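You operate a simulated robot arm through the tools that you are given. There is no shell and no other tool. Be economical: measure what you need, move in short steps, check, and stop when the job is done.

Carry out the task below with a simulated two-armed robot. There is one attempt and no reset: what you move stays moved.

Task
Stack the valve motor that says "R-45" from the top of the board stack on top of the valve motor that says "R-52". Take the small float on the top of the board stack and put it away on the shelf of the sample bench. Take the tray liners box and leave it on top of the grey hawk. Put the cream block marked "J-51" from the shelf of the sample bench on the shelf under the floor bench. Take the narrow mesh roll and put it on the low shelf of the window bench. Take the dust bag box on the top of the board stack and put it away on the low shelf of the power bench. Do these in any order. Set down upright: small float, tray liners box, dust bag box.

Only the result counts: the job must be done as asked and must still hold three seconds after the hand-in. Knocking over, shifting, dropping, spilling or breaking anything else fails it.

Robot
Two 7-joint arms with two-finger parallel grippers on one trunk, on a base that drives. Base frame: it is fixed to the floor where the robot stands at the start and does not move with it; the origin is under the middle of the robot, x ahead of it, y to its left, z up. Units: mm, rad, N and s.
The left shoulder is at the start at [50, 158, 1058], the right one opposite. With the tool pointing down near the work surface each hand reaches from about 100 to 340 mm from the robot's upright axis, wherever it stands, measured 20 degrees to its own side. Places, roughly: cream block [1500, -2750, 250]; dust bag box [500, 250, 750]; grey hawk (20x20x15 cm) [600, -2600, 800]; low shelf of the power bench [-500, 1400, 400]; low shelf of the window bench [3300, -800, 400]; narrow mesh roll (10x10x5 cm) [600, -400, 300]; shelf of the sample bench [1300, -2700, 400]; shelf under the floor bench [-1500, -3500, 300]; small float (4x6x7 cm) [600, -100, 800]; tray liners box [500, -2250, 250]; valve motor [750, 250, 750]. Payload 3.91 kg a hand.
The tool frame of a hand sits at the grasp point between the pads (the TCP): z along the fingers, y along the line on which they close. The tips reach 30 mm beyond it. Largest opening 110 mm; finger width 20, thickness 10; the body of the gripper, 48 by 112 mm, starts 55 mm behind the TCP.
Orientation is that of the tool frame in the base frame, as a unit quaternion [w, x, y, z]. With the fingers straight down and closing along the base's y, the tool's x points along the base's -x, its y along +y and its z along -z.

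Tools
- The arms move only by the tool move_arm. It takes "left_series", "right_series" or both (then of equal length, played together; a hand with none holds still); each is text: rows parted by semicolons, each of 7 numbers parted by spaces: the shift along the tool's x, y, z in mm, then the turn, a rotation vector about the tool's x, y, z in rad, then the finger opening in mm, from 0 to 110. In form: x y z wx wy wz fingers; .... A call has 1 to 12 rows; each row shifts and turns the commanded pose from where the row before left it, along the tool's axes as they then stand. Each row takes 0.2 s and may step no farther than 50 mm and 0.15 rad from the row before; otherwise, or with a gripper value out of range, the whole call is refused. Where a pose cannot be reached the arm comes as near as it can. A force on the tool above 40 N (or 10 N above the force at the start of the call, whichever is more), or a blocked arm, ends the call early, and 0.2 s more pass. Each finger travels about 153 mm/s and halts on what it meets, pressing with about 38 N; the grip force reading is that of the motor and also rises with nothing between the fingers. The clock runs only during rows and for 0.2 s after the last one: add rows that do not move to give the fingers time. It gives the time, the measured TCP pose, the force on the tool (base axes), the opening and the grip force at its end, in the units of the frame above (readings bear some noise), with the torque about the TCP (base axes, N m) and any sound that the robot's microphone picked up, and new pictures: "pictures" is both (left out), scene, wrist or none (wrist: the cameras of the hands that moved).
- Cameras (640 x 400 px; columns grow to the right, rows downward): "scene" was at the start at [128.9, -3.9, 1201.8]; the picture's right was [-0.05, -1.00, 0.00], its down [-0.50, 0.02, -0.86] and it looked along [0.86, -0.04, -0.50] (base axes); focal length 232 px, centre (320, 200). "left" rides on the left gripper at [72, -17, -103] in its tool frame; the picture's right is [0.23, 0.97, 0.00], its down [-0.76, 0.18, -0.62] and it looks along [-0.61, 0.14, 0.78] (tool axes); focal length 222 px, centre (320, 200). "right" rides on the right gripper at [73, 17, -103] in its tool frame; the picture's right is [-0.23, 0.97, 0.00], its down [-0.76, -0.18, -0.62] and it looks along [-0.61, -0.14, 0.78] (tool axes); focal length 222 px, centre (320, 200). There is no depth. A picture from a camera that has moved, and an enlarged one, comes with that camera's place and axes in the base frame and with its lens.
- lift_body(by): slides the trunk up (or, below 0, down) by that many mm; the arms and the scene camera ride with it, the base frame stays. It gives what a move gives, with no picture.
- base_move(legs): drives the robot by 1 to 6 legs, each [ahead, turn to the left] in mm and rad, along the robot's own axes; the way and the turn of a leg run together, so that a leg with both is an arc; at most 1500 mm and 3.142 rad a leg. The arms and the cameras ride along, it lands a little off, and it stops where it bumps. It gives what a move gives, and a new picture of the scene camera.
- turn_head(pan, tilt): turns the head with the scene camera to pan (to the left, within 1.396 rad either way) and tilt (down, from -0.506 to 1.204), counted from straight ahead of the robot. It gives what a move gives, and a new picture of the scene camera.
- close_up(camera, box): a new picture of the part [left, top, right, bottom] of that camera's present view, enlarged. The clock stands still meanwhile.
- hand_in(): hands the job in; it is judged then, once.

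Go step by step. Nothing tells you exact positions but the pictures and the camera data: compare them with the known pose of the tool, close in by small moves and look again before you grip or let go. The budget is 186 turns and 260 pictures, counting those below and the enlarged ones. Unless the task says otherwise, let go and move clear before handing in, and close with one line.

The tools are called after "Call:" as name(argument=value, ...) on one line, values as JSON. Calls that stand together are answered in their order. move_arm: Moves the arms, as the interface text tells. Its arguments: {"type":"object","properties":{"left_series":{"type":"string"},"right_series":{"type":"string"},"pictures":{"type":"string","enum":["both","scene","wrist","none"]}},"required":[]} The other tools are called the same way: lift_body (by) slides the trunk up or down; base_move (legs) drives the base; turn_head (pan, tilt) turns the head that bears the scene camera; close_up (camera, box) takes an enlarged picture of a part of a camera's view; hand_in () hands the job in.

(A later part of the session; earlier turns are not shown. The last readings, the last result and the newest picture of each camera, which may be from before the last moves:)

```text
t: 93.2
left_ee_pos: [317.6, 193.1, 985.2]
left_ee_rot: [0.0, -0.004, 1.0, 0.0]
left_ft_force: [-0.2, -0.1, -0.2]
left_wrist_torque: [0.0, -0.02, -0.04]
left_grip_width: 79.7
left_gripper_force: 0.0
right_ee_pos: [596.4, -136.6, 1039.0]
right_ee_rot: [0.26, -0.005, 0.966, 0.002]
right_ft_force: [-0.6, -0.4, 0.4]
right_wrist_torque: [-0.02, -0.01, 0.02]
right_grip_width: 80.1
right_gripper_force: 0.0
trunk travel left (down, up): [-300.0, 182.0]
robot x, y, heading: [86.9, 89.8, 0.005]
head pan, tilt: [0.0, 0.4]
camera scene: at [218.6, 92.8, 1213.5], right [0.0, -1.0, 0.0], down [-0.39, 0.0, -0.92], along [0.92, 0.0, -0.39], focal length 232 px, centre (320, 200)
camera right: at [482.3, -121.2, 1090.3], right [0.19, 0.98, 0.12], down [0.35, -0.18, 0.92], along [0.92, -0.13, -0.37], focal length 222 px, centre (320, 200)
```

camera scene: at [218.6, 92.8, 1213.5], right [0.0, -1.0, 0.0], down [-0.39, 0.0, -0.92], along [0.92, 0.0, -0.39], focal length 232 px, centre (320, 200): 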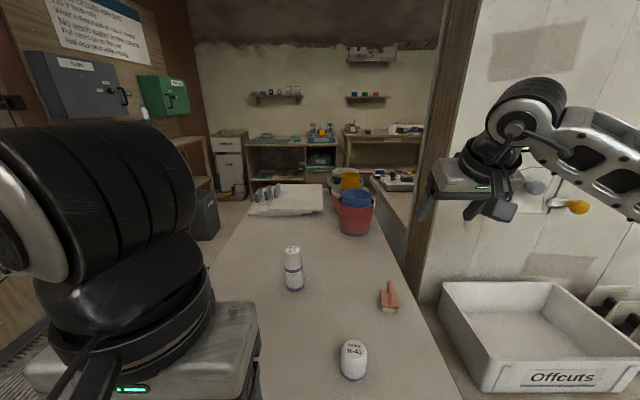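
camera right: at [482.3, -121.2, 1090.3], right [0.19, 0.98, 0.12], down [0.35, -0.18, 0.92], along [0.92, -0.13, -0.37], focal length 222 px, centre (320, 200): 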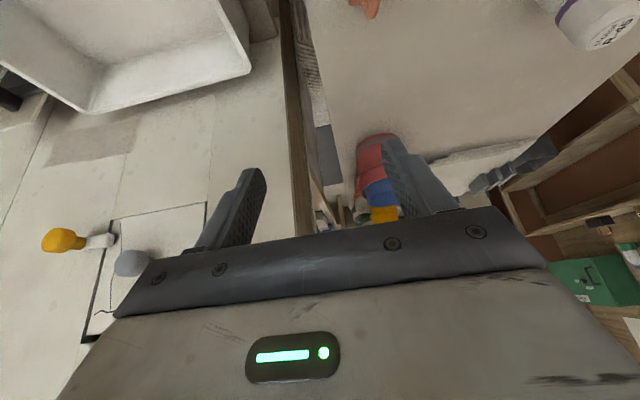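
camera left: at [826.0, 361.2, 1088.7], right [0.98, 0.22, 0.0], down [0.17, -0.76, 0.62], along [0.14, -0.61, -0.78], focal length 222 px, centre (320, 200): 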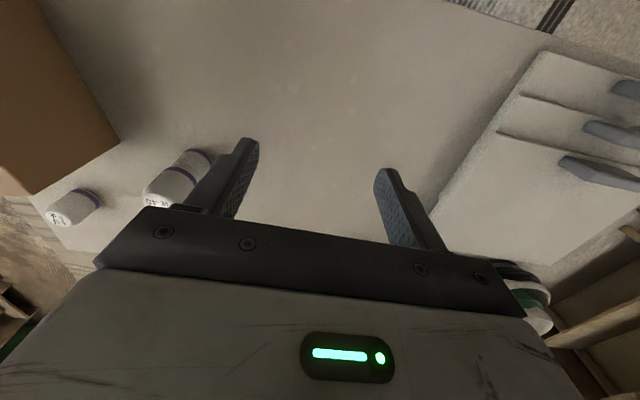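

Call:
move_arm(right_series="25 24 16 0 0 0 80; 25 24 16 0 0 0 80; 25 24 16 0 0 0 80; 0 0 0 0 0 0 80")

Call:
close_up(camera="scene", box=[340, 250, 440, 340])

```text
t: 94.2
left_ee_pos: [319.2, 192.6, 984.8]
left_ee_rot: [-0.001, -0.005, 1.0, 0.0]
left_ft_force: [-0.1, 1.1, 1.1]
left_wrist_torque: [-0.02, 0.02, 0.02]
left_grip_width: 79.9
left_gripper_force: 0.1
right_ee_pos: [555.8, -66.3, 957.9]
right_ee_rot: [0.259, -0.006, 0.966, 0.003]
right_ft_force: [-1.4, 0.3, 0.2]
right_wrist_torque: [-0.01, -0.03, -0.01]
right_grip_width: 80.1
right_gripper_force: 0.1
trunk travel left (down, up): [-300.0, 182.0]
robot x, y, heading: [85.3, 92.7, 0.006]
head pan, tilt: [0.0, 0.4]
camera scene: at [218.6, 92.8, 1213.5], right [0.0, -1.0, 0.0], down [-0.39, 0.0, -0.92], along [0.92, 0.0, -0.39], focal length 232 px, centre (320, 200)
camera right: at [440.1, -49.6, 1010.8], right [0.19, 0.98, 0.12], down [0.35, -0.18, 0.92], along [0.92, -0.13, -0.37], focal length 222 px, centre (320, 200)
```

scene: 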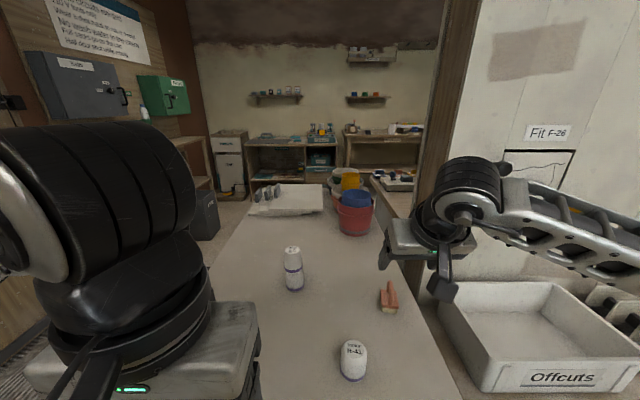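
right: 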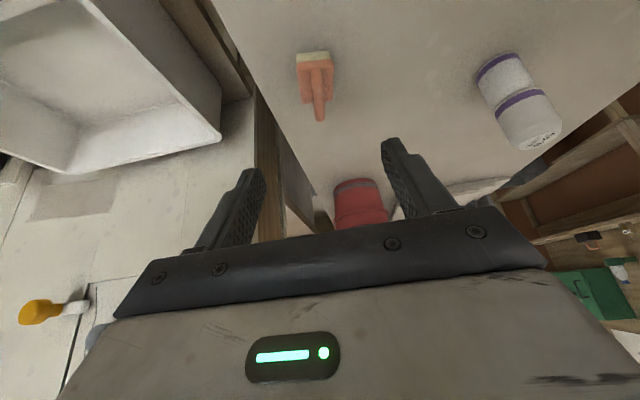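

```text
4.44 times, centred on (390, 295) of scene
camera zoom: at [218.6, 92.8, 1213.5], right [0.0, -1.0, 0.0], down [-0.39, 0.0, -0.92], along [0.92, 0.0, -0.39], focal length 1032 px, centre (9, -222)
```

zoom: 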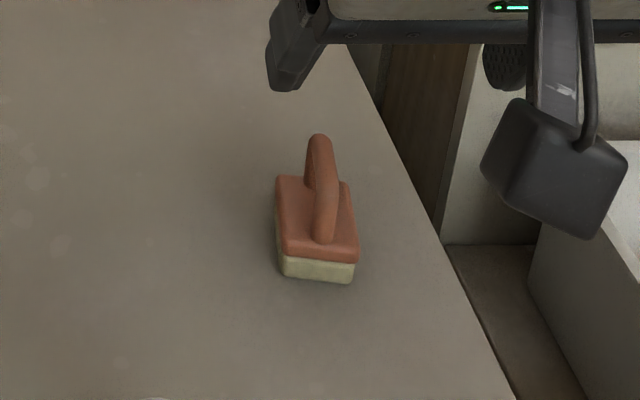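

The float is centred near (634, -68), turned about 0.1 rad clockwise, with a loop handle lengthwise. I'll turn the hand to match and close in along the fingers.

Call:
move_arm(right_series="0 0 0 0.05 0 0.0865 80; -2 -2 40 0 0 0 60; -2 -2 40 0 0 0 60; 0 0 0 0 0 0 60")

Call:
close_up(camera="scene", box=[340, 250, 440, 340])

```text
t: 95.2
left_ee_pos: [319.5, 193.6, 985.7]
left_ee_rot: [0.0, -0.004, 1.0, 0.0]
left_ft_force: [-0.6, -0.1, 1.0]
left_wrist_torque: [0.04, -0.01, 0.01]
left_grip_width: 80.0
left_gripper_force: 0.1
right_ee_pos: [598.9, -73.2, 890.8]
right_ee_rot: [0.258, 0.042, 0.965, -0.01]
right_ft_force: [0.5, -0.3, 0.5]
right_wrist_torque: [0.0, -0.02, -0.03]
right_grip_width: 60.0
right_gripper_force: 0.0
trunk travel left (down, up): [-300.0, 182.0]
robot x, y, heading: [85.0, 92.4, 0.003]
head pan, tilt: [0.0, 0.4]
camera scene: at [218.6, 92.8, 1213.5], right [0.0, -1.0, 0.0], down [-0.39, 0.0, -0.92], along [0.92, 0.0, -0.39], focal length 232 px, centre (320, 200)
camera right: at [486.3, -45.8, 943.2], right [0.28, 0.95, 0.12], down [0.33, -0.21, 0.92], along [0.9, -0.22, -0.37], focal length 222 px, centre (320, 200)
```

scene: 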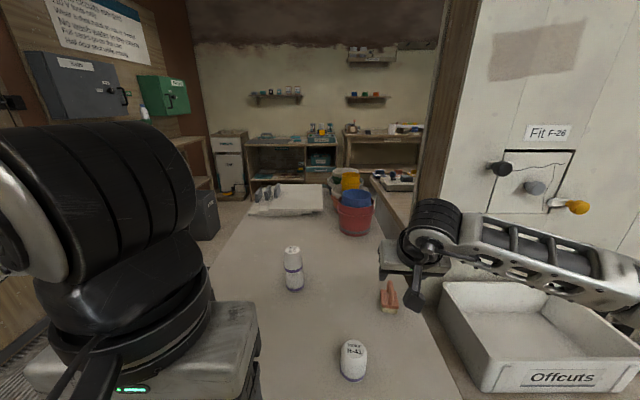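
right: 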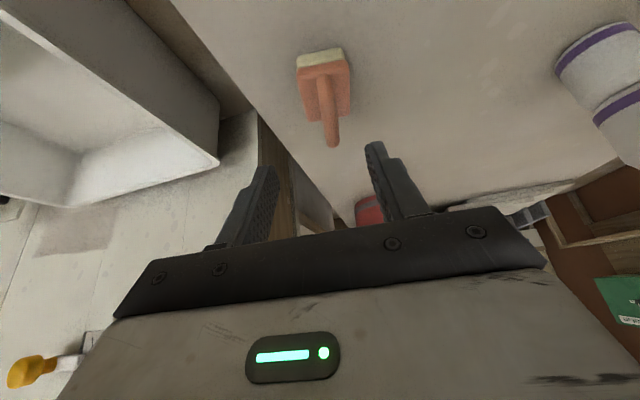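

```text
4.44 times, centred on (390, 295) of scene
camera zoom: at [218.6, 92.8, 1213.5], right [0.0, -1.0, 0.0], down [-0.39, 0.0, -0.92], along [0.92, 0.0, -0.39], focal length 1032 px, centre (9, -222)
```

zoom: 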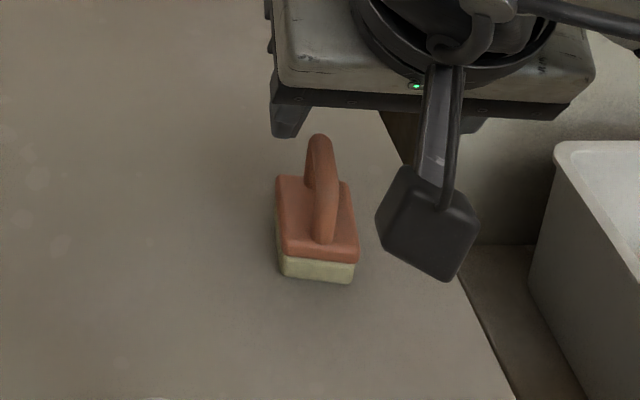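

The float lies about 9 mm to the hand's +y side. I'll shift and advance halfway, then check.

Call:
move_arm(right_series="0 9 0 0 0 0 60; 3 0 36 0 0 0 60; 1 0 15 0 0 0 60; 0 0 0 0 0 0 60")

Call:
close_up(camera="scene", box=[340, 250, 440, 340])

```text
t: 96.2
left_ee_pos: [317.8, 193.3, 985.2]
left_ee_rot: [0.0, -0.005, 1.0, 0.0]
left_ft_force: [0.7, 1.0, 0.6]
left_wrist_torque: [-0.01, -0.01, 0.02]
left_grip_width: 80.2
left_gripper_force: 0.1
right_ee_pos: [621.8, -67.0, 846.0]
right_ee_rot: [0.259, 0.042, 0.965, -0.01]
right_ft_force: [0.4, 0.7, -0.3]
right_wrist_torque: [0.0, -0.01, 0.02]
right_grip_width: 60.0
right_gripper_force: 0.0
trunk travel left (down, up): [-300.0, 182.0]
robot x, y, heading: [92.4, 92.2, 0.004]
head pan, tilt: [0.0, 0.4]
camera scene: at [218.6, 92.8, 1213.5], right [0.0, -1.0, 0.0], down [-0.39, 0.0, -0.92], along [0.92, 0.0, -0.39], focal length 232 px, centre (320, 200)
camera right: at [509.0, -39.3, 897.2], right [0.28, 0.95, 0.12], down [0.33, -0.21, 0.92], along [0.9, -0.22, -0.37], focal length 222 px, centre (320, 200)
```

scene: 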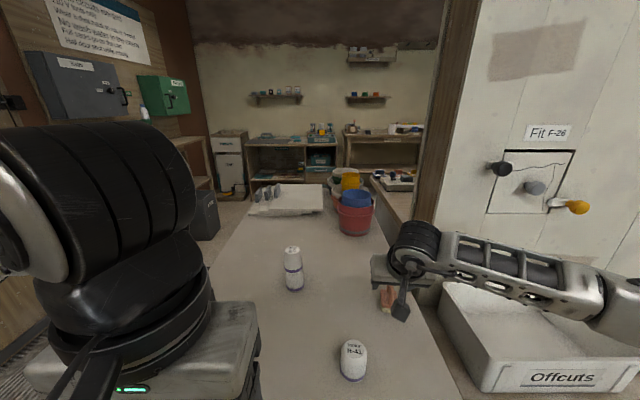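
right: 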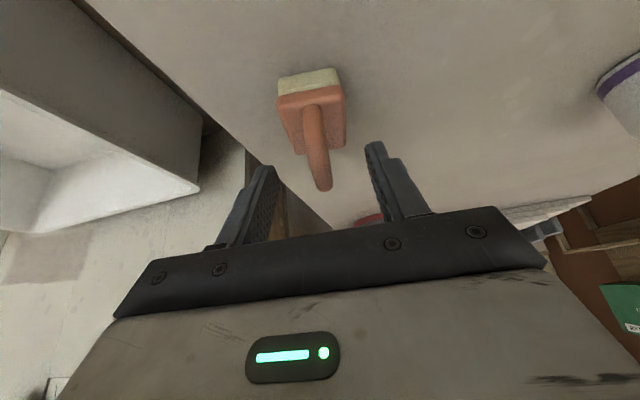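

```text
4.44 times, centred on (390, 295) of scene
camera zoom: at [218.6, 92.8, 1213.5], right [0.0, -1.0, 0.0], down [-0.39, 0.0, -0.92], along [0.92, 0.0, -0.39], focal length 1032 px, centre (9, -222)
```

zoom: 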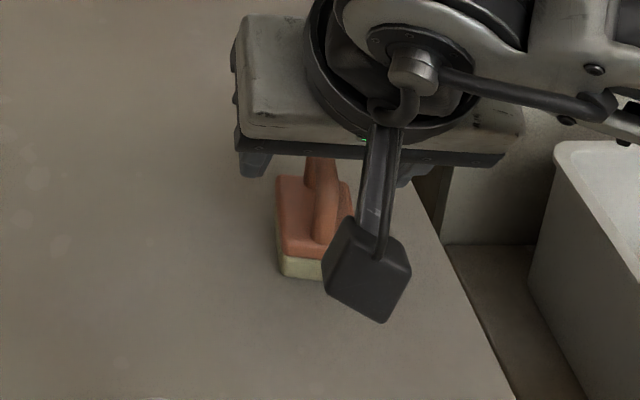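

The handle is between the fingers. I'll go the last bit and close.

Call:
move_arm(right_series="2 1 24 0 0 0 60; 0 0 0 0 0 0 30; 0 0 0 0 0 0 5; 0 0 0 0 0 0 5; 0 0 0 0 0 0 5")

Call:
close_up(camera="right", box=[220, 60, 420, 260])

```text
t: 97.4
left_ee_pos: [319.6, 192.8, 985.0]
left_ee_rot: [0.0, -0.005, 1.0, 0.0]
left_ft_force: [-0.1, 0.2, -0.7]
left_wrist_torque: [0.01, -0.02, -0.01]
left_grip_width: 80.1
left_gripper_force: 0.0
right_ee_pos: [632.9, -65.7, 823.3]
right_ee_rot: [0.258, 0.043, 0.965, -0.011]
right_ft_force: [0.0, 0.6, 0.6]
right_wrist_torque: [0.01, 0.02, 0.0]
right_grip_width: 37.2
right_gripper_force: 37.7
trunk travel left (down, up): [-300.0, 182.0]
robot x, y, heading: [85.8, 92.8, 0.002]
head pan, tilt: [0.0, 0.4]
camera scene: at [218.6, 92.8, 1213.5], right [0.0, -1.0, 0.0], down [-0.39, 0.0, -0.92], along [0.92, 0.0, -0.39], focal length 232 px, centre (320, 200)
camera right: at [519.3, -38.7, 875.6], right [0.28, 0.95, 0.12], down [0.33, -0.21, 0.92], along [0.9, -0.22, -0.37], focal length 222 px, centre (320, 200)
```

scene: 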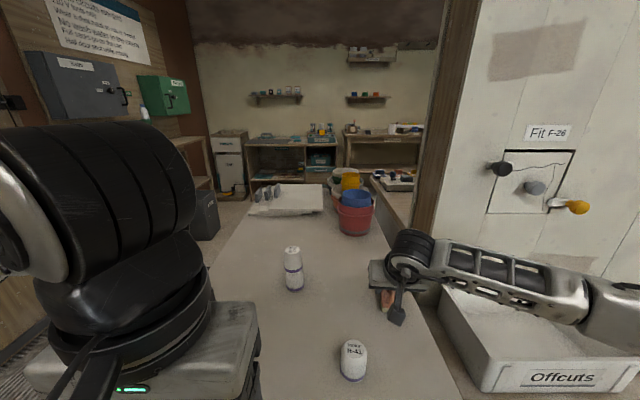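
right: 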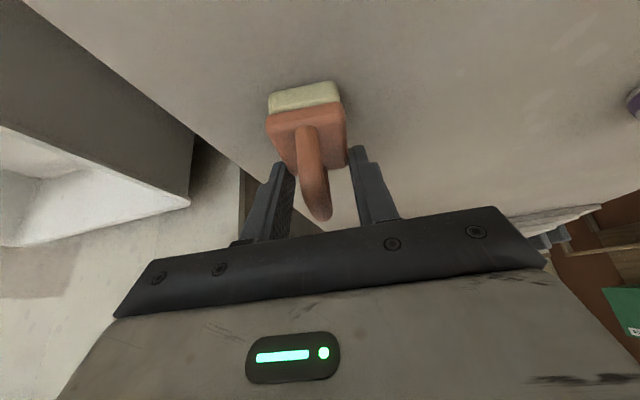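

```text
2.00 times, centred on (320, 160) of right
camera zoom: at [519.3, -38.7, 875.6], right [0.28, 0.95, 0.12], down [0.33, -0.21, 0.92], along [0.9, -0.22, -0.37], focal length 444 px, centre (320, 280)
```

zoom: 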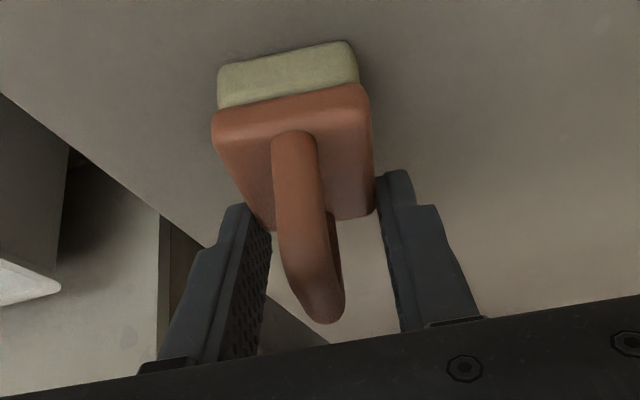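

The finger tips stopped on the base plate's rear corners. I'll open, shift lower and back to grip the base squarely.

Call:
move_arm(right_series="0 0 0 0 0 0 55; 0 0 0 0 0 0 60; 20 0 8 0 0 0 60; 0 0 0 0 0 0 30; 0 0 0 0 0 0 20; 0 0 0 0 0 0 20")

Call:
close_up(camera="right", box=[220, 60, 420, 260])

```text
t: 98.8
left_ee_pos: [315.9, 192.8, 986.8]
left_ee_rot: [0.0, -0.004, 1.0, 0.0]
left_ft_force: [-1.1, 0.5, 0.0]
left_wrist_torque: [0.0, 0.03, 0.01]
left_grip_width: 80.0
left_gripper_force: 0.2
right_ee_pos: [619.7, -65.5, 810.4]
right_ee_rot: [0.264, 0.043, 0.964, -0.011]
right_ft_force: [2.7, -8.1, 23.8]
right_wrist_torque: [-0.81, -0.13, -0.05]
right_grip_width: 37.4
right_gripper_force: 38.2
trunk travel left (down, up): [-300.0, 182.0]
robot x, y, heading: [87.4, 89.1, 0.008]
head pan, tilt: [0.0, 0.4]
camera scene: at [216.9, 92.8, 1214.0], right [0.0, -1.0, 0.0], down [-0.39, 0.0, -0.92], along [0.92, 0.0, -0.39], focal length 232 px, centre (320, 200)
camera right: at [506.5, -38.6, 862.0], right [0.28, 0.95, 0.12], down [0.32, -0.21, 0.92], along [0.9, -0.22, -0.36], focal length 222 px, centre (320, 200)
```

scene: 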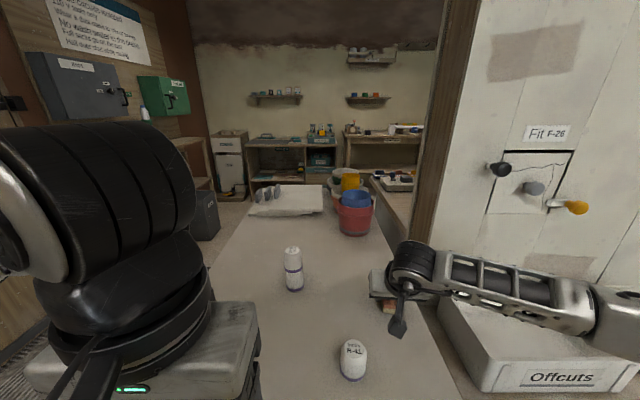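
right: 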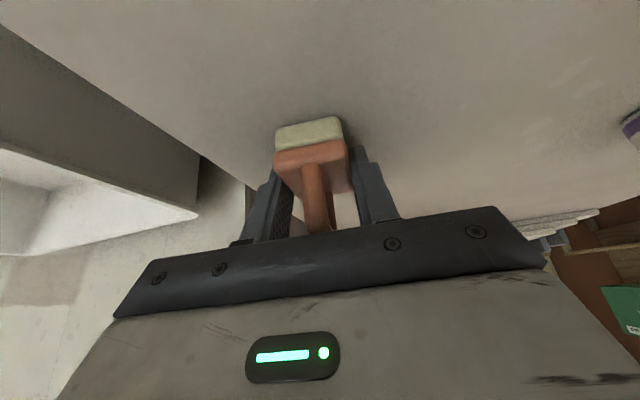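

```text
2.00 times, centred on (320, 160) of right
camera zoom: at [506.5, -38.6, 862.0], right [0.28, 0.95, 0.12], down [0.32, -0.21, 0.92], along [0.9, -0.22, -0.36], focal length 444 px, centre (320, 280)
```

zoom: 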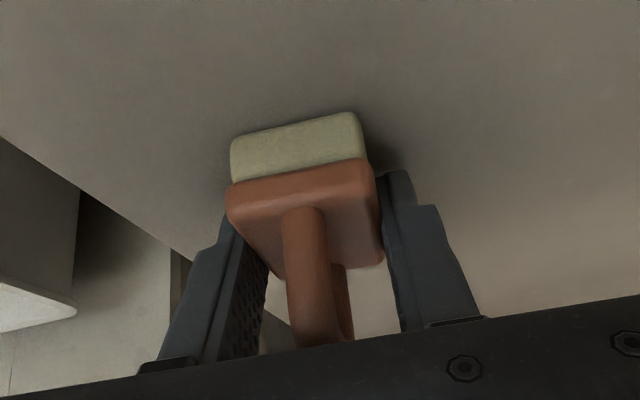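

It is pressing on something (24 N). I'll open, rise 5 mm, re-grip and lift slightly.

Call:
move_arm(right_series="0 0 0 0 0 0 50; -2.5 0 -4.3 0 0 0 50; 0 0 0 0 0 0 30; 0 0 0 0 0 0 20; 0 0 0 0 0 0 20", pictures="none")

```text
t: 100.0
left_ee_pos: [318.4, 192.7, 984.6]
left_ee_rot: [0.0, -0.004, 1.0, 0.0]
left_ft_force: [0.1, 0.0, 0.5]
left_wrist_torque: [0.01, 0.02, 0.01]
left_grip_width: 80.0
left_gripper_force: 0.1
right_ee_pos: [617.7, -64.5, 811.1]
right_ee_rot: [0.258, 0.043, 0.965, -0.011]
right_ft_force: [-3.2, -0.8, 6.7]
right_wrist_torque: [-0.21, 0.04, -0.08]
right_grip_width: 36.9
right_gripper_force: 37.8
trunk travel left (down, up): [-300.0, 182.0]
robot x, y, heading: [86.0, 92.0, 0.008]
head pan, tilt: [0.0, 0.4]
```

Call:
move_arm(right_series="-10 0 -17 0 0 0 20; -20 0 -35 0 0 0 20; -20 0 -35 0 0 0 20; -15 0 -26 0 0 0 20")

Call:
close_up(camera="right", box=[220, 60, 420, 260])

```text
t: 101.0
left_ee_pos: [318.4, 193.1, 984.9]
left_ee_rot: [0.0, -0.003, 1.0, 0.001]
left_ft_force: [-0.5, 0.0, -0.3]
left_wrist_torque: [0.0, -0.03, 0.02]
left_grip_width: 80.2
left_gripper_force: 0.2
right_ee_pos: [618.9, -64.5, 943.6]
right_ee_rot: [0.259, 0.042, 0.965, -0.01]
right_ft_force: [-1.0, 0.6, -0.8]
right_wrist_torque: [0.02, 0.03, 0.02]
right_grip_width: 36.9
right_gripper_force: 38.1
trunk travel left (down, up): [-300.0, 182.0]
robot x, y, heading: [90.1, 93.9, -0.0]
head pan, tilt: [0.0, 0.4]
camera scene: at [218.6, 92.9, 1213.5], right [0.0, -1.0, 0.0], down [-0.39, 0.0, -0.92], along [0.92, 0.0, -0.39], focal length 232 px, centre (320, 200)
camera right: at [505.8, -37.8, 994.9], right [0.28, 0.95, 0.12], down [0.33, -0.21, 0.92], along [0.9, -0.22, -0.37], focal length 222 px, centre (320, 200)
```

scene: 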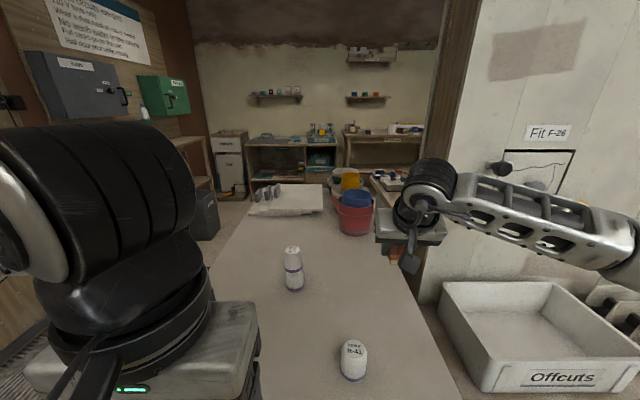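
right: 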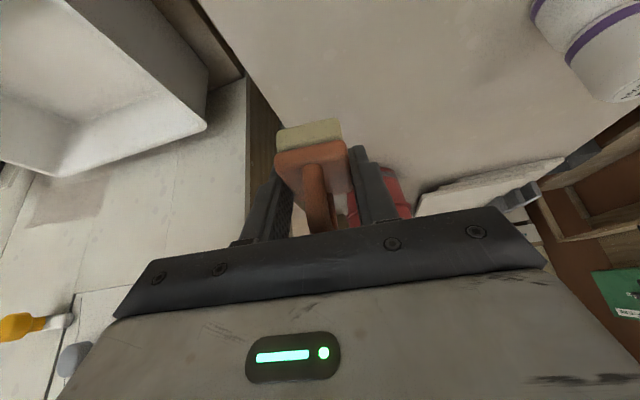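

```text
2.00 times, centred on (320, 160) of right
camera zoom: at [505.8, -37.8, 994.9], right [0.28, 0.95, 0.12], down [0.33, -0.21, 0.92], along [0.9, -0.22, -0.37], focal length 444 px, centre (320, 280)
```

zoom: 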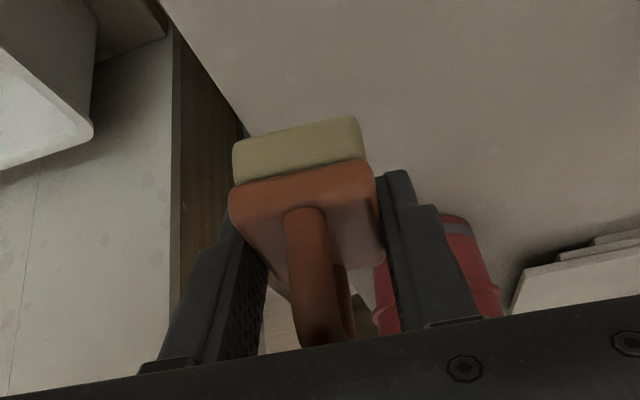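

The float is held firmly. Next is the mesh roll with the left hand: back off, drive along -y and face the offcuts bench.

Call:
base_move(legs=[[-320, 0], [0, -1.571], [620, 0], [0, 1.571]])

Call:
turn_head(pan=0, tilt=0.6)

```text
t: 113.9
left_ee_pos: [0.6, -428.2, 985.5]
left_ee_rot: [0.0, -0.005, 1.0, 0.0]
left_ft_force: [-0.2, 0.2, 0.2]
left_wrist_torque: [-0.01, 0.04, 0.01]
left_grip_width: 80.2
left_gripper_force: 0.0
right_ee_pos: [301.4, -685.2, 941.9]
right_ee_rot: [0.258, 0.042, 0.965, -0.011]
right_ft_force: [1.3, -0.9, 0.1]
right_wrist_torque: [0.03, -0.02, -0.01]
right_grip_width: 37.1
right_gripper_force: 38.8
trunk travel left (down, up): [-300.0, 182.0]
robot x, y, heading: [-231.6, -531.0, 0.005]
head pan, tilt: [0.0, 0.4]
camera scene: at [-99.2, -528.7, 1213.5], right [0.01, -1.0, 0.0], down [-0.39, 0.0, -0.92], along [0.92, 0.01, -0.39], focal length 232 px, centre (320, 200)
```

scene: 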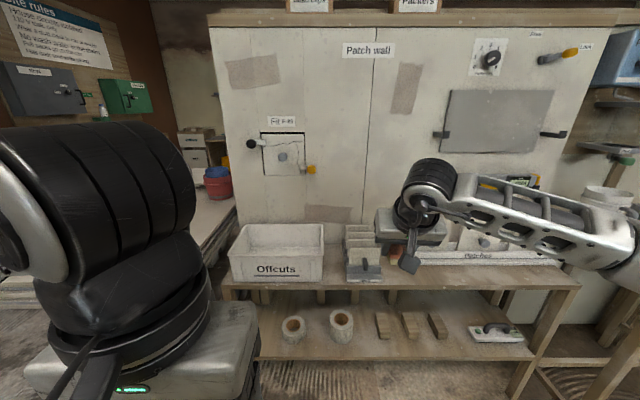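

```text
t: 114.6
left_ee_pos: [1.0, -428.9, 986.3]
left_ee_rot: [0.0, -0.005, 1.0, 0.0]
left_ft_force: [-0.9, 0.1, -1.1]
left_wrist_torque: [0.0, 0.02, 0.0]
left_grip_width: 80.0
left_gripper_force: 0.1
right_ee_pos: [301.0, -685.4, 941.8]
right_ee_rot: [0.258, 0.042, 0.965, -0.011]
right_ft_force: [0.5, 0.3, -0.5]
right_wrist_torque: [0.03, -0.01, 0.02]
right_grip_width: 37.0
right_gripper_force: 38.1
trunk travel left (down, up): [-300.0, 182.0]
robot x, y, heading: [-232.0, -529.5, 0.005]
head pan, tilt: [0.0, 0.6]
camera scene: at [-103.4, -528.7, 1195.3], right [0.01, -1.0, 0.0], down [-0.56, 0.0, -0.83], along [0.83, 0.0, -0.56], focal length 232 px, centre (320, 200)
```

scene: 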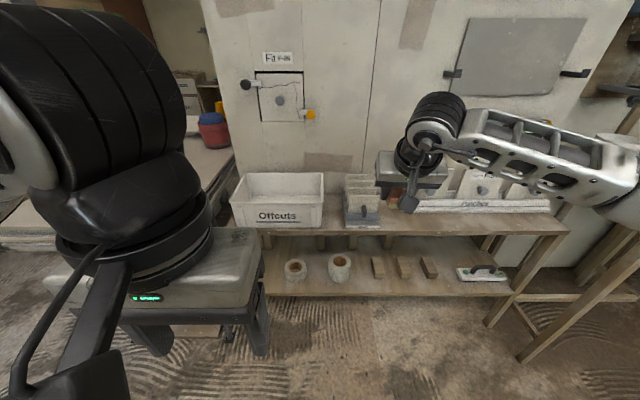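

The bench front is at x about 530, the low shelf at z about 240, and the roll near (664, -399). I'll draw the right hand (float) close in, tilt the left hand forward and approach.

Call:
move_arm(right_series="38 -4 -22 0 0 0 20; 38 -4 -22 0 0 0 20; 38 -4 -22 0 0 0 20; 38 -4 -22 0 0 0 20; 38 -4 -22 0 0 0 20; 0 0 0 0 0 0 20", left_series="0 0 0 0 -0.14 0 110; 0 0 0 0 -0.14 0 110; 0 0 0 0 -0.14 0 110; 0 0 0 0 -0.14 0 110; 0 0 0 0 -0.14 0 110; 0 0 0 0 0 0 110", pictures="scene")

Call:
close_up(camera="scene", box=[270, 240, 370, 300])

```text
t: 116.0
left_ee_pos: [36.2, -473.0, 1019.5]
left_ee_rot: [0.343, -0.005, 0.939, 0.003]
left_ft_force: [0.5, -0.1, 0.0]
left_wrist_torque: [0.0, -0.03, 0.0]
left_grip_width: 110.1
left_gripper_force: 0.0
left hand out of reach, approached as far as the arm can: row 2, 3, 4, 5
right_ee_pos: [109.2, -672.7, 950.1]
right_ee_rot: [0.259, 0.042, 0.965, -0.01]
right_ft_force: [-0.3, 0.3, -0.4]
right_wrist_torque: [-0.01, -0.01, -0.02]
right_grip_width: 36.8
right_gripper_force: 38.5
right hand out of reach, approached as far as the arm can: row 5
trunk travel left (down, up): [-300.0, 182.0]
robot x, y, heading: [-234.7, -532.0, 0.007]
head pan, tilt: [0.0, 0.6]
camera scene: at [-103.5, -528.9, 1195.3], right [0.01, -1.0, 0.0], down [-0.56, 0.0, -0.83], along [0.83, 0.0, -0.56], focal length 232 px, centre (320, 200)
```

scene: 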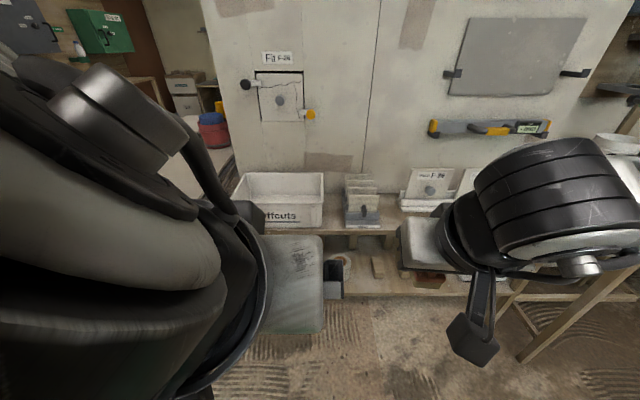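

```text
6.40 times, centred on (320, 270) of scene
camera zoom: at [-103.5, -528.9, 1195.3], right [0.01, -1.0, 0.0], down [-0.56, 0.0, -0.83], along [0.83, 0.0, -0.56], focal length 1486 px, centre (320, -248)
```

zoom: 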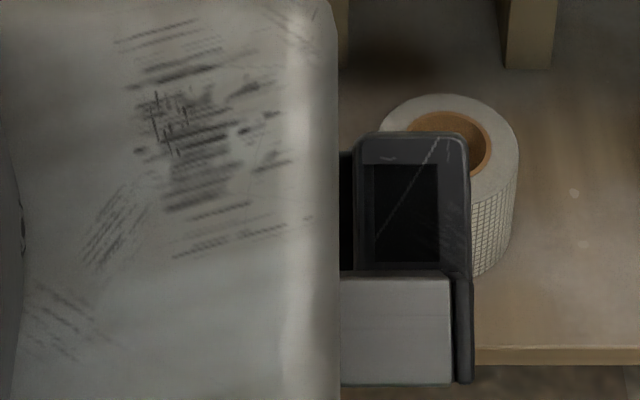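

The left hand is too close in; I'll extend it forward and outward.

Call:
move_arm(left_series="-34 14 29 0 0 0 110; -34 14 29 0 0 0 110; -34 14 29 0 0 0 110; -34 14 29 0 0 0 110; -34 14 29 0 0 0 110; 0 0 0 0 0 0 110", pictures="scene")

Call:
close_up(camera="scene", box=[270, 240, 370, 300])

```text
t: 117.4
left_ee_pos: [258.4, -402.0, 1018.2]
left_ee_rot: [0.343, -0.005, 0.939, 0.001]
left_ft_force: [-0.3, 0.1, 0.4]
left_wrist_torque: [-0.04, 0.03, -0.01]
left_grip_width: 109.9
left_gripper_force: 0.0
right_ee_pos: [109.6, -673.0, 950.9]
right_ee_rot: [0.259, 0.042, 0.965, -0.011]
right_ft_force: [-0.3, 0.6, 0.4]
right_wrist_torque: [-0.02, -0.01, 0.03]
right_grip_width: 37.1
right_gripper_force: 38.0
trunk travel left (down, up): [-300.0, 182.0]
robot x, y, heading: [-232.6, -529.3, 0.004]
head pan, tilt: [0.0, 0.6]
camera scene: at [-103.4, -528.7, 1195.3], right [0.01, -1.0, 0.0], down [-0.56, 0.0, -0.83], along [0.83, 0.0, -0.56], focal length 232 px, centre (320, 200)
```

scene: 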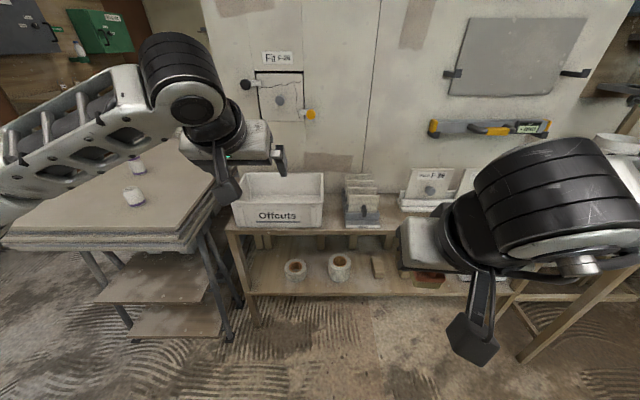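

```text
6.40 times, centred on (320, 270) of scene
camera zoom: at [-103.4, -528.7, 1195.3], right [0.01, -1.0, 0.0], down [-0.56, 0.0, -0.83], along [0.83, 0.0, -0.56], focal length 1486 px, centre (320, -248)
```

zoom: 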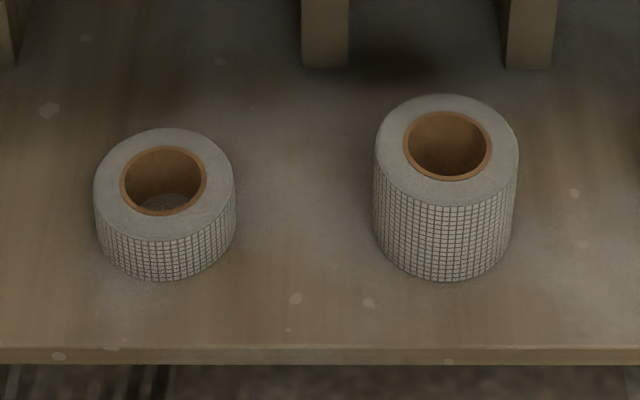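

Two-view triangulation gives the narrow roll at about (588, -418) on a shelf at z about 308; outer diameter about 102, hole about 62. I'll lower the trunk, raise the float hand and lower the left hand in front of the bench.

Call:
lift_body(by=-300)

Call:
move_arm(left_series="0 0 0 0 0.088 0 80; 0 0 0 0 0.088 0 80; 22 0 39 0 0 0 80; 22 0 39 0 0 0 80; 22 0 39 0 0 0 80; 22 0 39 0 0 0 80; 22 0 39 0 0 0 80", right_series="0 0 0 0 0 0 20; 0 0 0 0 0 0 20; -22 0 -38 0 0 0 20; -22 0 -38 0 0 0 20; -22 0 -38 0 0 0 20; -22 0 -38 0 0 0 20; 0 0 0 0 0 0 20")

```text
t: 120.4
left_ee_pos: [256.6, -400.6, 718.3]
left_ee_rot: [0.343, -0.005, 0.939, 0.002]
left_ft_force: [-0.9, -0.2, 0.3]
left_wrist_torque: [0.0, 0.01, 0.02]
left_grip_width: 110.1
left_gripper_force: 0.0
right_ee_pos: [109.7, -673.1, 650.5]
right_ee_rot: [0.259, 0.042, 0.965, -0.011]
right_ft_force: [0.2, 0.4, -1.0]
right_wrist_torque: [0.0, 0.05, -0.03]
right_grip_width: 37.1
right_gripper_force: 38.1
trunk travel left (down, up): [0.0, 482.0]
robot x, y, heading: [-233.3, -531.8, 0.01]
head pan, tilt: [0.0, 0.6]
```

```text
t: 122.0
left_ee_pos: [261.0, -402.2, 494.9]
left_ee_rot: [0.259, -0.005, 0.966, 0.001]
left_ft_force: [0.6, 0.0, -0.1]
left_wrist_torque: [0.03, 0.0, -0.01]
left_grip_width: 80.2
left_gripper_force: 0.1
right_ee_pos: [109.1, -672.7, 827.9]
right_ee_rot: [0.258, 0.042, 0.965, -0.011]
right_ft_force: [-0.2, 0.2, -0.2]
right_wrist_torque: [0.0, -0.02, 0.0]
right_grip_width: 37.1
right_gripper_force: 38.0
trunk travel left (down, up): [0.0, 482.0]
robot x, y, heading: [-232.4, -528.8, 0.009]
head pan, tilt: [0.0, 0.6]
camera scene: at [-103.5, -528.8, 895.4], right [0.01, -1.0, 0.0], down [-0.56, 0.0, -0.83], along [0.83, 0.0, -0.56], focal length 232 px, centre (320, 200)
camera right: at [-3.4, -646.5, 879.9], right [0.28, 0.95, 0.11], down [0.33, -0.21, 0.92], along [0.9, -0.22, -0.37], focal length 222 px, centre (320, 200)
camera left: at [146.6, -419.9, 548.4], right [-0.21, 0.97, -0.11], down [0.34, 0.18, 0.92], along [0.92, 0.15, -0.37], focal length 222 px, centre (320, 200)
```

scene: 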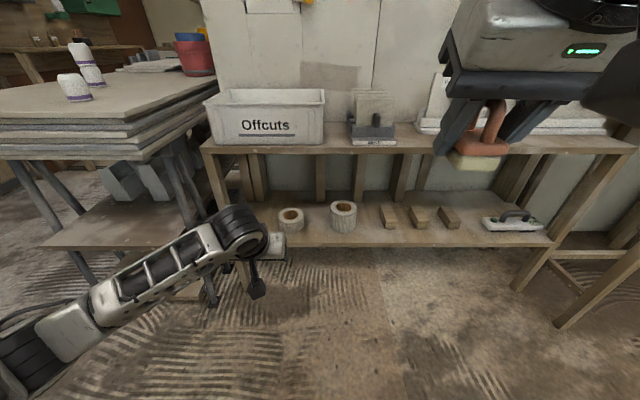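
right: 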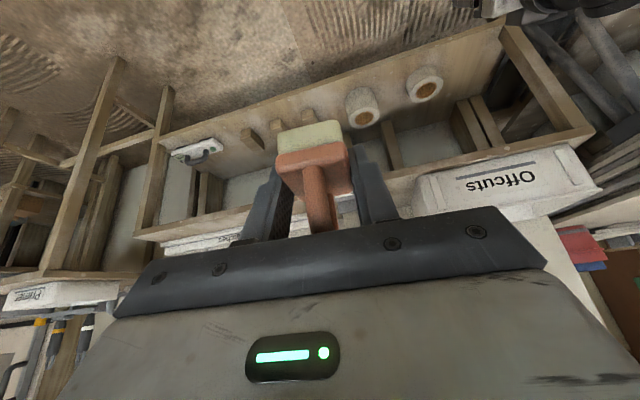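
left: 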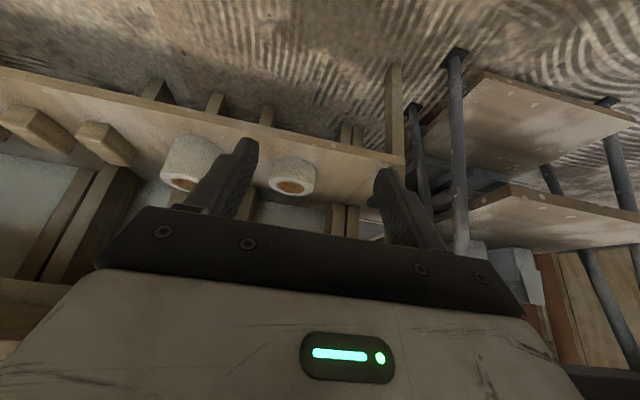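

The left elbow would come close to the board stack's corner if I drove straight in. I'll shift the base about 150 mm to -y first.

Call:
base_move(legs=[[0, 0.6], [-270, 0], [0, -0.608], [400, 0]])

```text
t: 129.3
left_ee_pos: [436.4, -561.1, 495.4]
left_ee_rot: [0.258, -0.002, 0.966, 0.0]
left_ft_force: [-1.2, -0.2, 0.6]
left_wrist_torque: [-0.04, -0.02, 0.0]
left_grip_width: 79.9
left_gripper_force: 0.0
right_ee_pos: [285.2, -832.0, 826.8]
right_ee_rot: [0.259, 0.046, 0.965, -0.011]
right_ft_force: [-0.3, 0.4, -1.4]
right_wrist_torque: [-0.01, -0.02, 0.0]
right_grip_width: 37.1
right_gripper_force: 37.7
trunk travel left (down, up): [0.0, 482.0]
robot x, y, heading: [-53.1, -683.7, 0.001]
head pan, tilt: [0.0, 0.6]
camera scene: at [72.4, -685.0, 895.3], right [0.0, -1.0, 0.0], down [-0.56, 0.0, -0.83], along [0.83, 0.0, -0.56], focal length 232 px, centre (320, 200)
```

scene: 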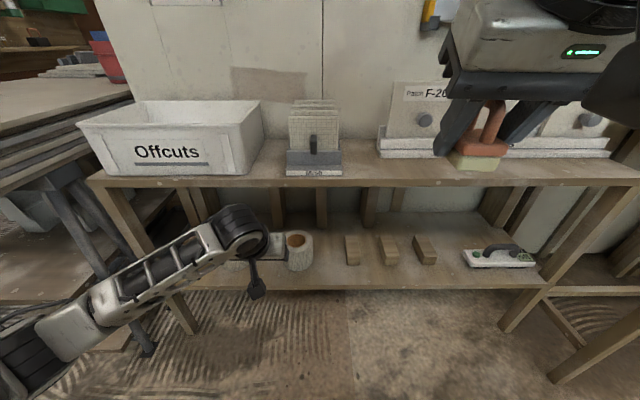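

Call:
move_arm(left_series="0 46 0 0 0 0 80; 0 46 0 0 0 0 80; 0 46 0 0 0 0 80; 0 46 0 0 0 0 80; 0 0 0 0 0 0 80")

```text
t: 130.5
left_ee_pos: [437.6, -377.7, 495.8]
left_ee_rot: [0.259, -0.001, 0.966, 0.0]
left_ft_force: [-0.2, 0.2, 0.4]
left_wrist_torque: [-0.04, 0.04, -0.02]
left_grip_width: 80.2
left_gripper_force: 0.0
right_ee_pos: [283.8, -830.8, 826.7]
right_ee_rot: [0.259, 0.045, 0.965, -0.011]
right_ft_force: [-0.3, 0.0, -0.2]
right_wrist_torque: [0.02, 0.0, 0.01]
right_grip_width: 37.1
right_gripper_force: 37.7
trunk travel left (down, up): [0.0, 482.0]
robot x, y, heading: [-55.5, -688.4, 0.001]
head pan, tilt: [0.0, 0.6]
camera scene: at [72.4, -685.0, 895.3], right [0.0, -1.0, 0.0], down [-0.56, 0.0, -0.83], along [0.83, 0.0, -0.56], focal length 232 px, centre (320, 200)
camera left: at [322.6, -393.7, 548.6], right [-0.2, 0.97, -0.11], down [0.35, 0.18, 0.92], along [0.92, 0.14, -0.37], focal length 222 px, centre (320, 200)
```

scene: 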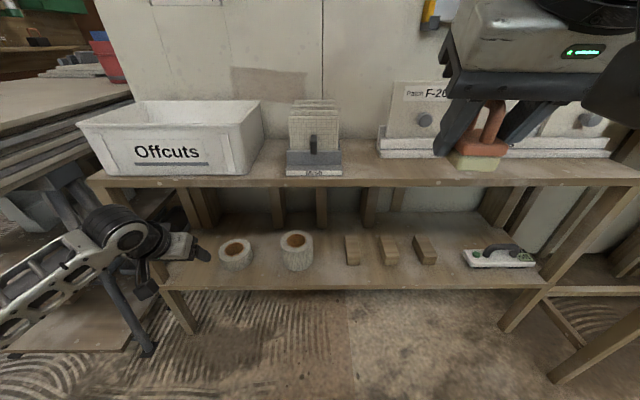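
left: 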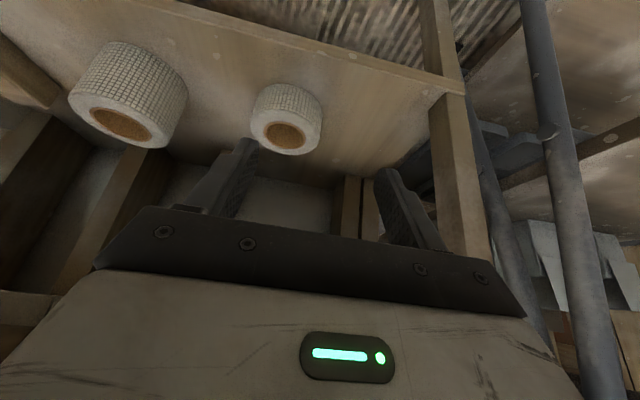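

I'll check the left elbow's clearance from the board stack legs.

Call:
turn_head(pan=0.75, tilt=0.75)

```text
t: 131.6
left_ee_pos: [435.8, -377.3, 494.5]
left_ee_rot: [0.259, -0.002, 0.966, 0.0]
left_ft_force: [0.2, 0.1, -0.6]
left_wrist_torque: [-0.01, 0.02, -0.02]
left_grip_width: 80.0
left_gripper_force: 0.1
right_ee_pos: [285.3, -830.5, 827.5]
right_ee_rot: [0.258, 0.046, 0.965, -0.011]
right_ft_force: [0.0, -0.5, -2.2]
right_wrist_torque: [-0.02, 0.01, 0.0]
right_grip_width: 37.2
right_gripper_force: 37.4
trunk travel left (down, up): [0.0, 482.0]
robot x, y, heading: [-52.4, -684.0, 0.0]
head pan, tilt: [0.75, 0.75]
camera scene: at [44.7, -628.5, 882.4], right [0.68, -0.73, 0.0], down [-0.5, -0.46, -0.73], along [0.54, 0.5, -0.68], focal length 232 px, centre (320, 200)
```

scene: 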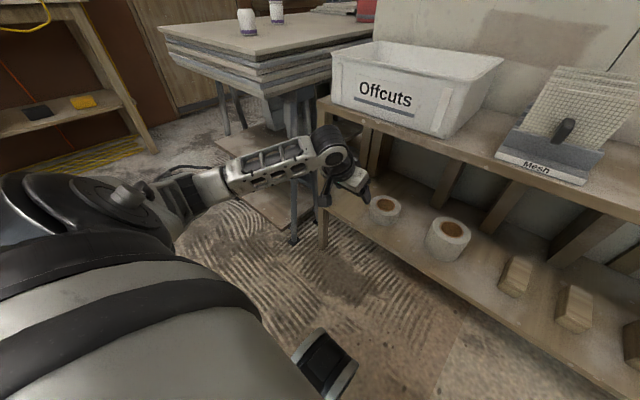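

There's ample clearance. I'll tilt the left hand to 40°, centre it on the roll's line with the fingers fully open, lower it, and drive in 90 mm.

Call:
move_arm(left_series="0 0 0 0 -0.088 0 110; 0 0 0 0 -0.088 0 110; 18 -14 22 0 0 0 110; 18 -14 22 0 0 0 110; 18 -13 22 0 0 0 110", pictures="none")

Call:
turn_head(pan=0.3, tilt=0.7)

Call:
base_move(legs=[[90, 0]])

Call:
close_up(camera="left", box=[160, 40, 480, 240])

```text
t: 132.8
left_ee_pos: [437.7, -417.2, 408.6]
left_ee_rot: [0.343, -0.002, 0.939, 0.001]
left_ft_force: [-0.3, 0.5, 0.0]
left_wrist_torque: [0.03, 0.03, 0.02]
left_grip_width: 110.1
left_gripper_force: 0.1
right_ee_pos: [285.7, -829.9, 826.8]
right_ee_rot: [0.258, 0.045, 0.965, -0.011]
right_ft_force: [0.4, 0.5, -0.8]
right_wrist_torque: [-0.01, -0.02, 0.0]
right_grip_width: 37.4
right_gripper_force: 37.7
trunk travel left (down, up): [0.0, 482.0]
robot x, y, heading: [-54.1, -683.9, -0.002]
head pan, tilt: [0.75, 0.75]
```

```text
t: 133.7
left_ee_pos: [437.1, -417.1, 409.9]
left_ee_rot: [0.343, -0.001, 0.939, 0.001]
left_ft_force: [-0.1, -0.1, 0.6]
left_wrist_torque: [0.02, -0.04, 0.0]
left_grip_width: 110.1
left_gripper_force: 0.1
right_ee_pos: [284.2, -830.7, 827.8]
right_ee_rot: [0.259, 0.045, 0.965, -0.012]
right_ft_force: [-0.6, 0.2, -0.8]
right_wrist_torque: [-0.01, -0.01, -0.01]
right_grip_width: 37.1
right_gripper_force: 38.0
trunk travel left (down, up): [0.0, 482.0]
robot x, y, heading: [-54.7, -684.9, -0.001]
head pan, tilt: [0.3, 0.7]
camera scene: at [65.2, -659.8, 886.6], right [0.29, -0.96, 0.0], down [-0.62, -0.19, -0.76], along [0.73, 0.23, -0.64], focal length 232 px, centre (320, 200)
```

scene: 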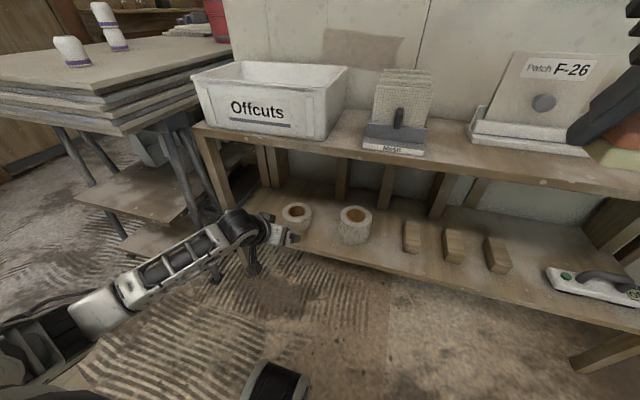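

```text
t: 134.8
left_ee_pos: [528.7, -418.3, 410.5]
left_ee_rot: [0.343, -0.001, 0.939, 0.0]
left_ft_force: [-0.3, -0.1, 0.5]
left_wrist_torque: [0.03, -0.02, 0.02]
left_grip_width: 110.0
left_gripper_force: 0.1
right_ee_pos: [376.2, -830.7, 826.9]
right_ee_rot: [0.258, 0.045, 0.965, -0.012]
right_ft_force: [0.1, -0.1, -0.6]
right_wrist_torque: [-0.01, -0.02, -0.02]
right_grip_width: 37.2
right_gripper_force: 38.3
trunk travel left (down, up): [0.0, 482.0]
robot x, y, heading: [34.4, -687.5, -0.006]
head pan, tilt: [0.3, 0.7]
camera scene: at [155.5, -659.9, 886.7], right [0.29, -0.96, 0.0], down [-0.62, -0.19, -0.77], along [0.73, 0.23, -0.64], focal length 232 px, centre (320, 200)
```

scene: 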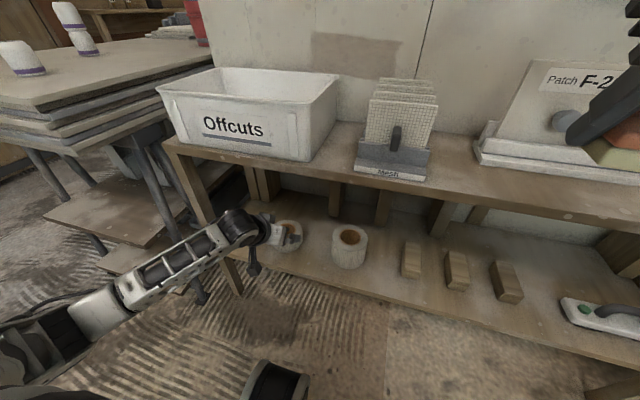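

```text
2.00 times, centred on (320, 140) of left
camera zoom: at [406.2, -435.2, 442.8], right [-0.18, 0.97, -0.15], down [0.18, 0.18, 0.97], along [0.97, 0.14, -0.21], focal length 444 px, centre (320, 320)
```

zoom: 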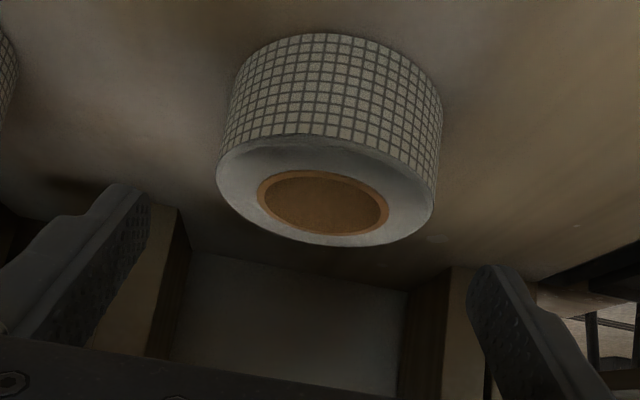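

The roll is between the fingers, about 3 mm toward +y. I'll correct and go forward over it.

Call:
move_arm(left_series="-20 2 17 0 0 0 110; -20 1 17 0 0 0 110; 0 0 0 0 0 0 110", pictures="scene")

Call:
close_up(camera="left", box=[160, 40, 480, 240])

Call:
close_up(camera="scene", box=[210, 190, 390, 300])

```text
t: 135.6
left_ee_pos: [580.9, -414.8, 409.8]
left_ee_rot: [0.343, -0.002, 0.939, 0.001]
left_ft_force: [-1.6, -0.1, -0.1]
left_wrist_torque: [0.02, 0.03, 0.01]
left_grip_width: 110.1
left_gripper_force: 0.1
right_ee_pos: [374.9, -831.7, 826.4]
right_ee_rot: [0.259, 0.046, 0.965, -0.012]
right_ft_force: [-0.4, 0.7, 0.7]
right_wrist_torque: [0.0, 0.02, 0.03]
right_grip_width: 37.2
right_gripper_force: 37.9
trunk travel left (down, up): [0.0, 482.0]
robot x, y, heading: [33.9, -682.6, -0.001]
head pan, tilt: [0.3, 0.7]
camera scene: at [155.5, -659.9, 886.7], right [0.29, -0.96, 0.0], down [-0.62, -0.19, -0.76], along [0.73, 0.23, -0.64], focal length 232 px, centre (320, 200)
```

scene: 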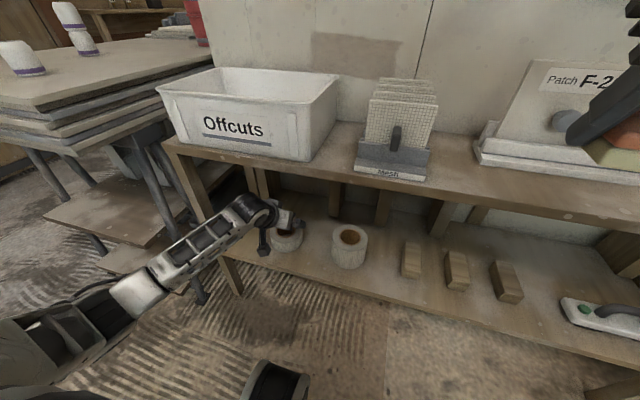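

```text
2.00 times, centred on (320, 140) of left
camera zoom: at [458.9, -431.4, 442.2], right [-0.18, 0.97, -0.15], down [0.18, 0.18, 0.97], along [0.97, 0.14, -0.21], focal length 444 px, centre (320, 320)
```

zoom: 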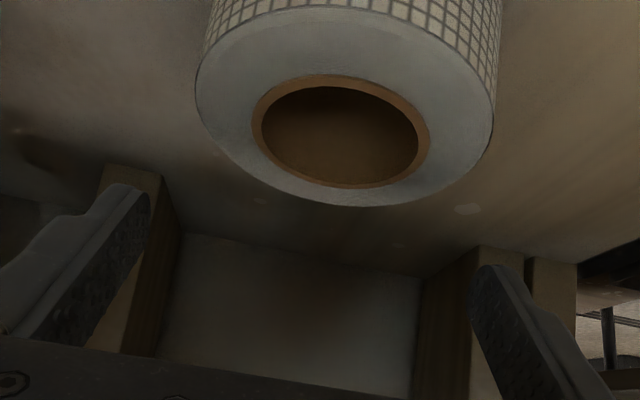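

```text
3.56 times, centred on (300, 245) of scene
camera zoom: at [155.5, -659.9, 886.7], right [0.29, -0.96, 0.0], down [-0.62, -0.19, -0.76], along [0.73, 0.23, -0.64], focal length 826 px, centre (391, 40)
```

zoom: 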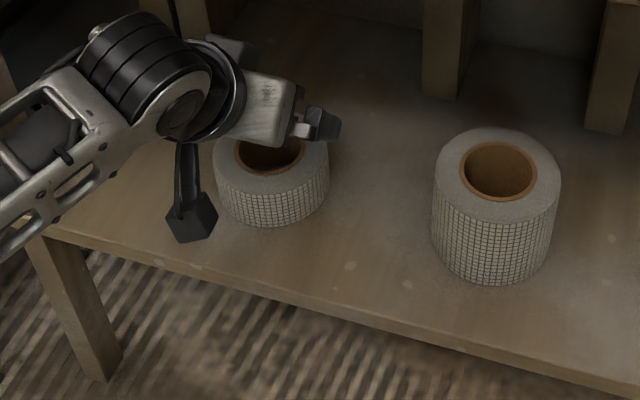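

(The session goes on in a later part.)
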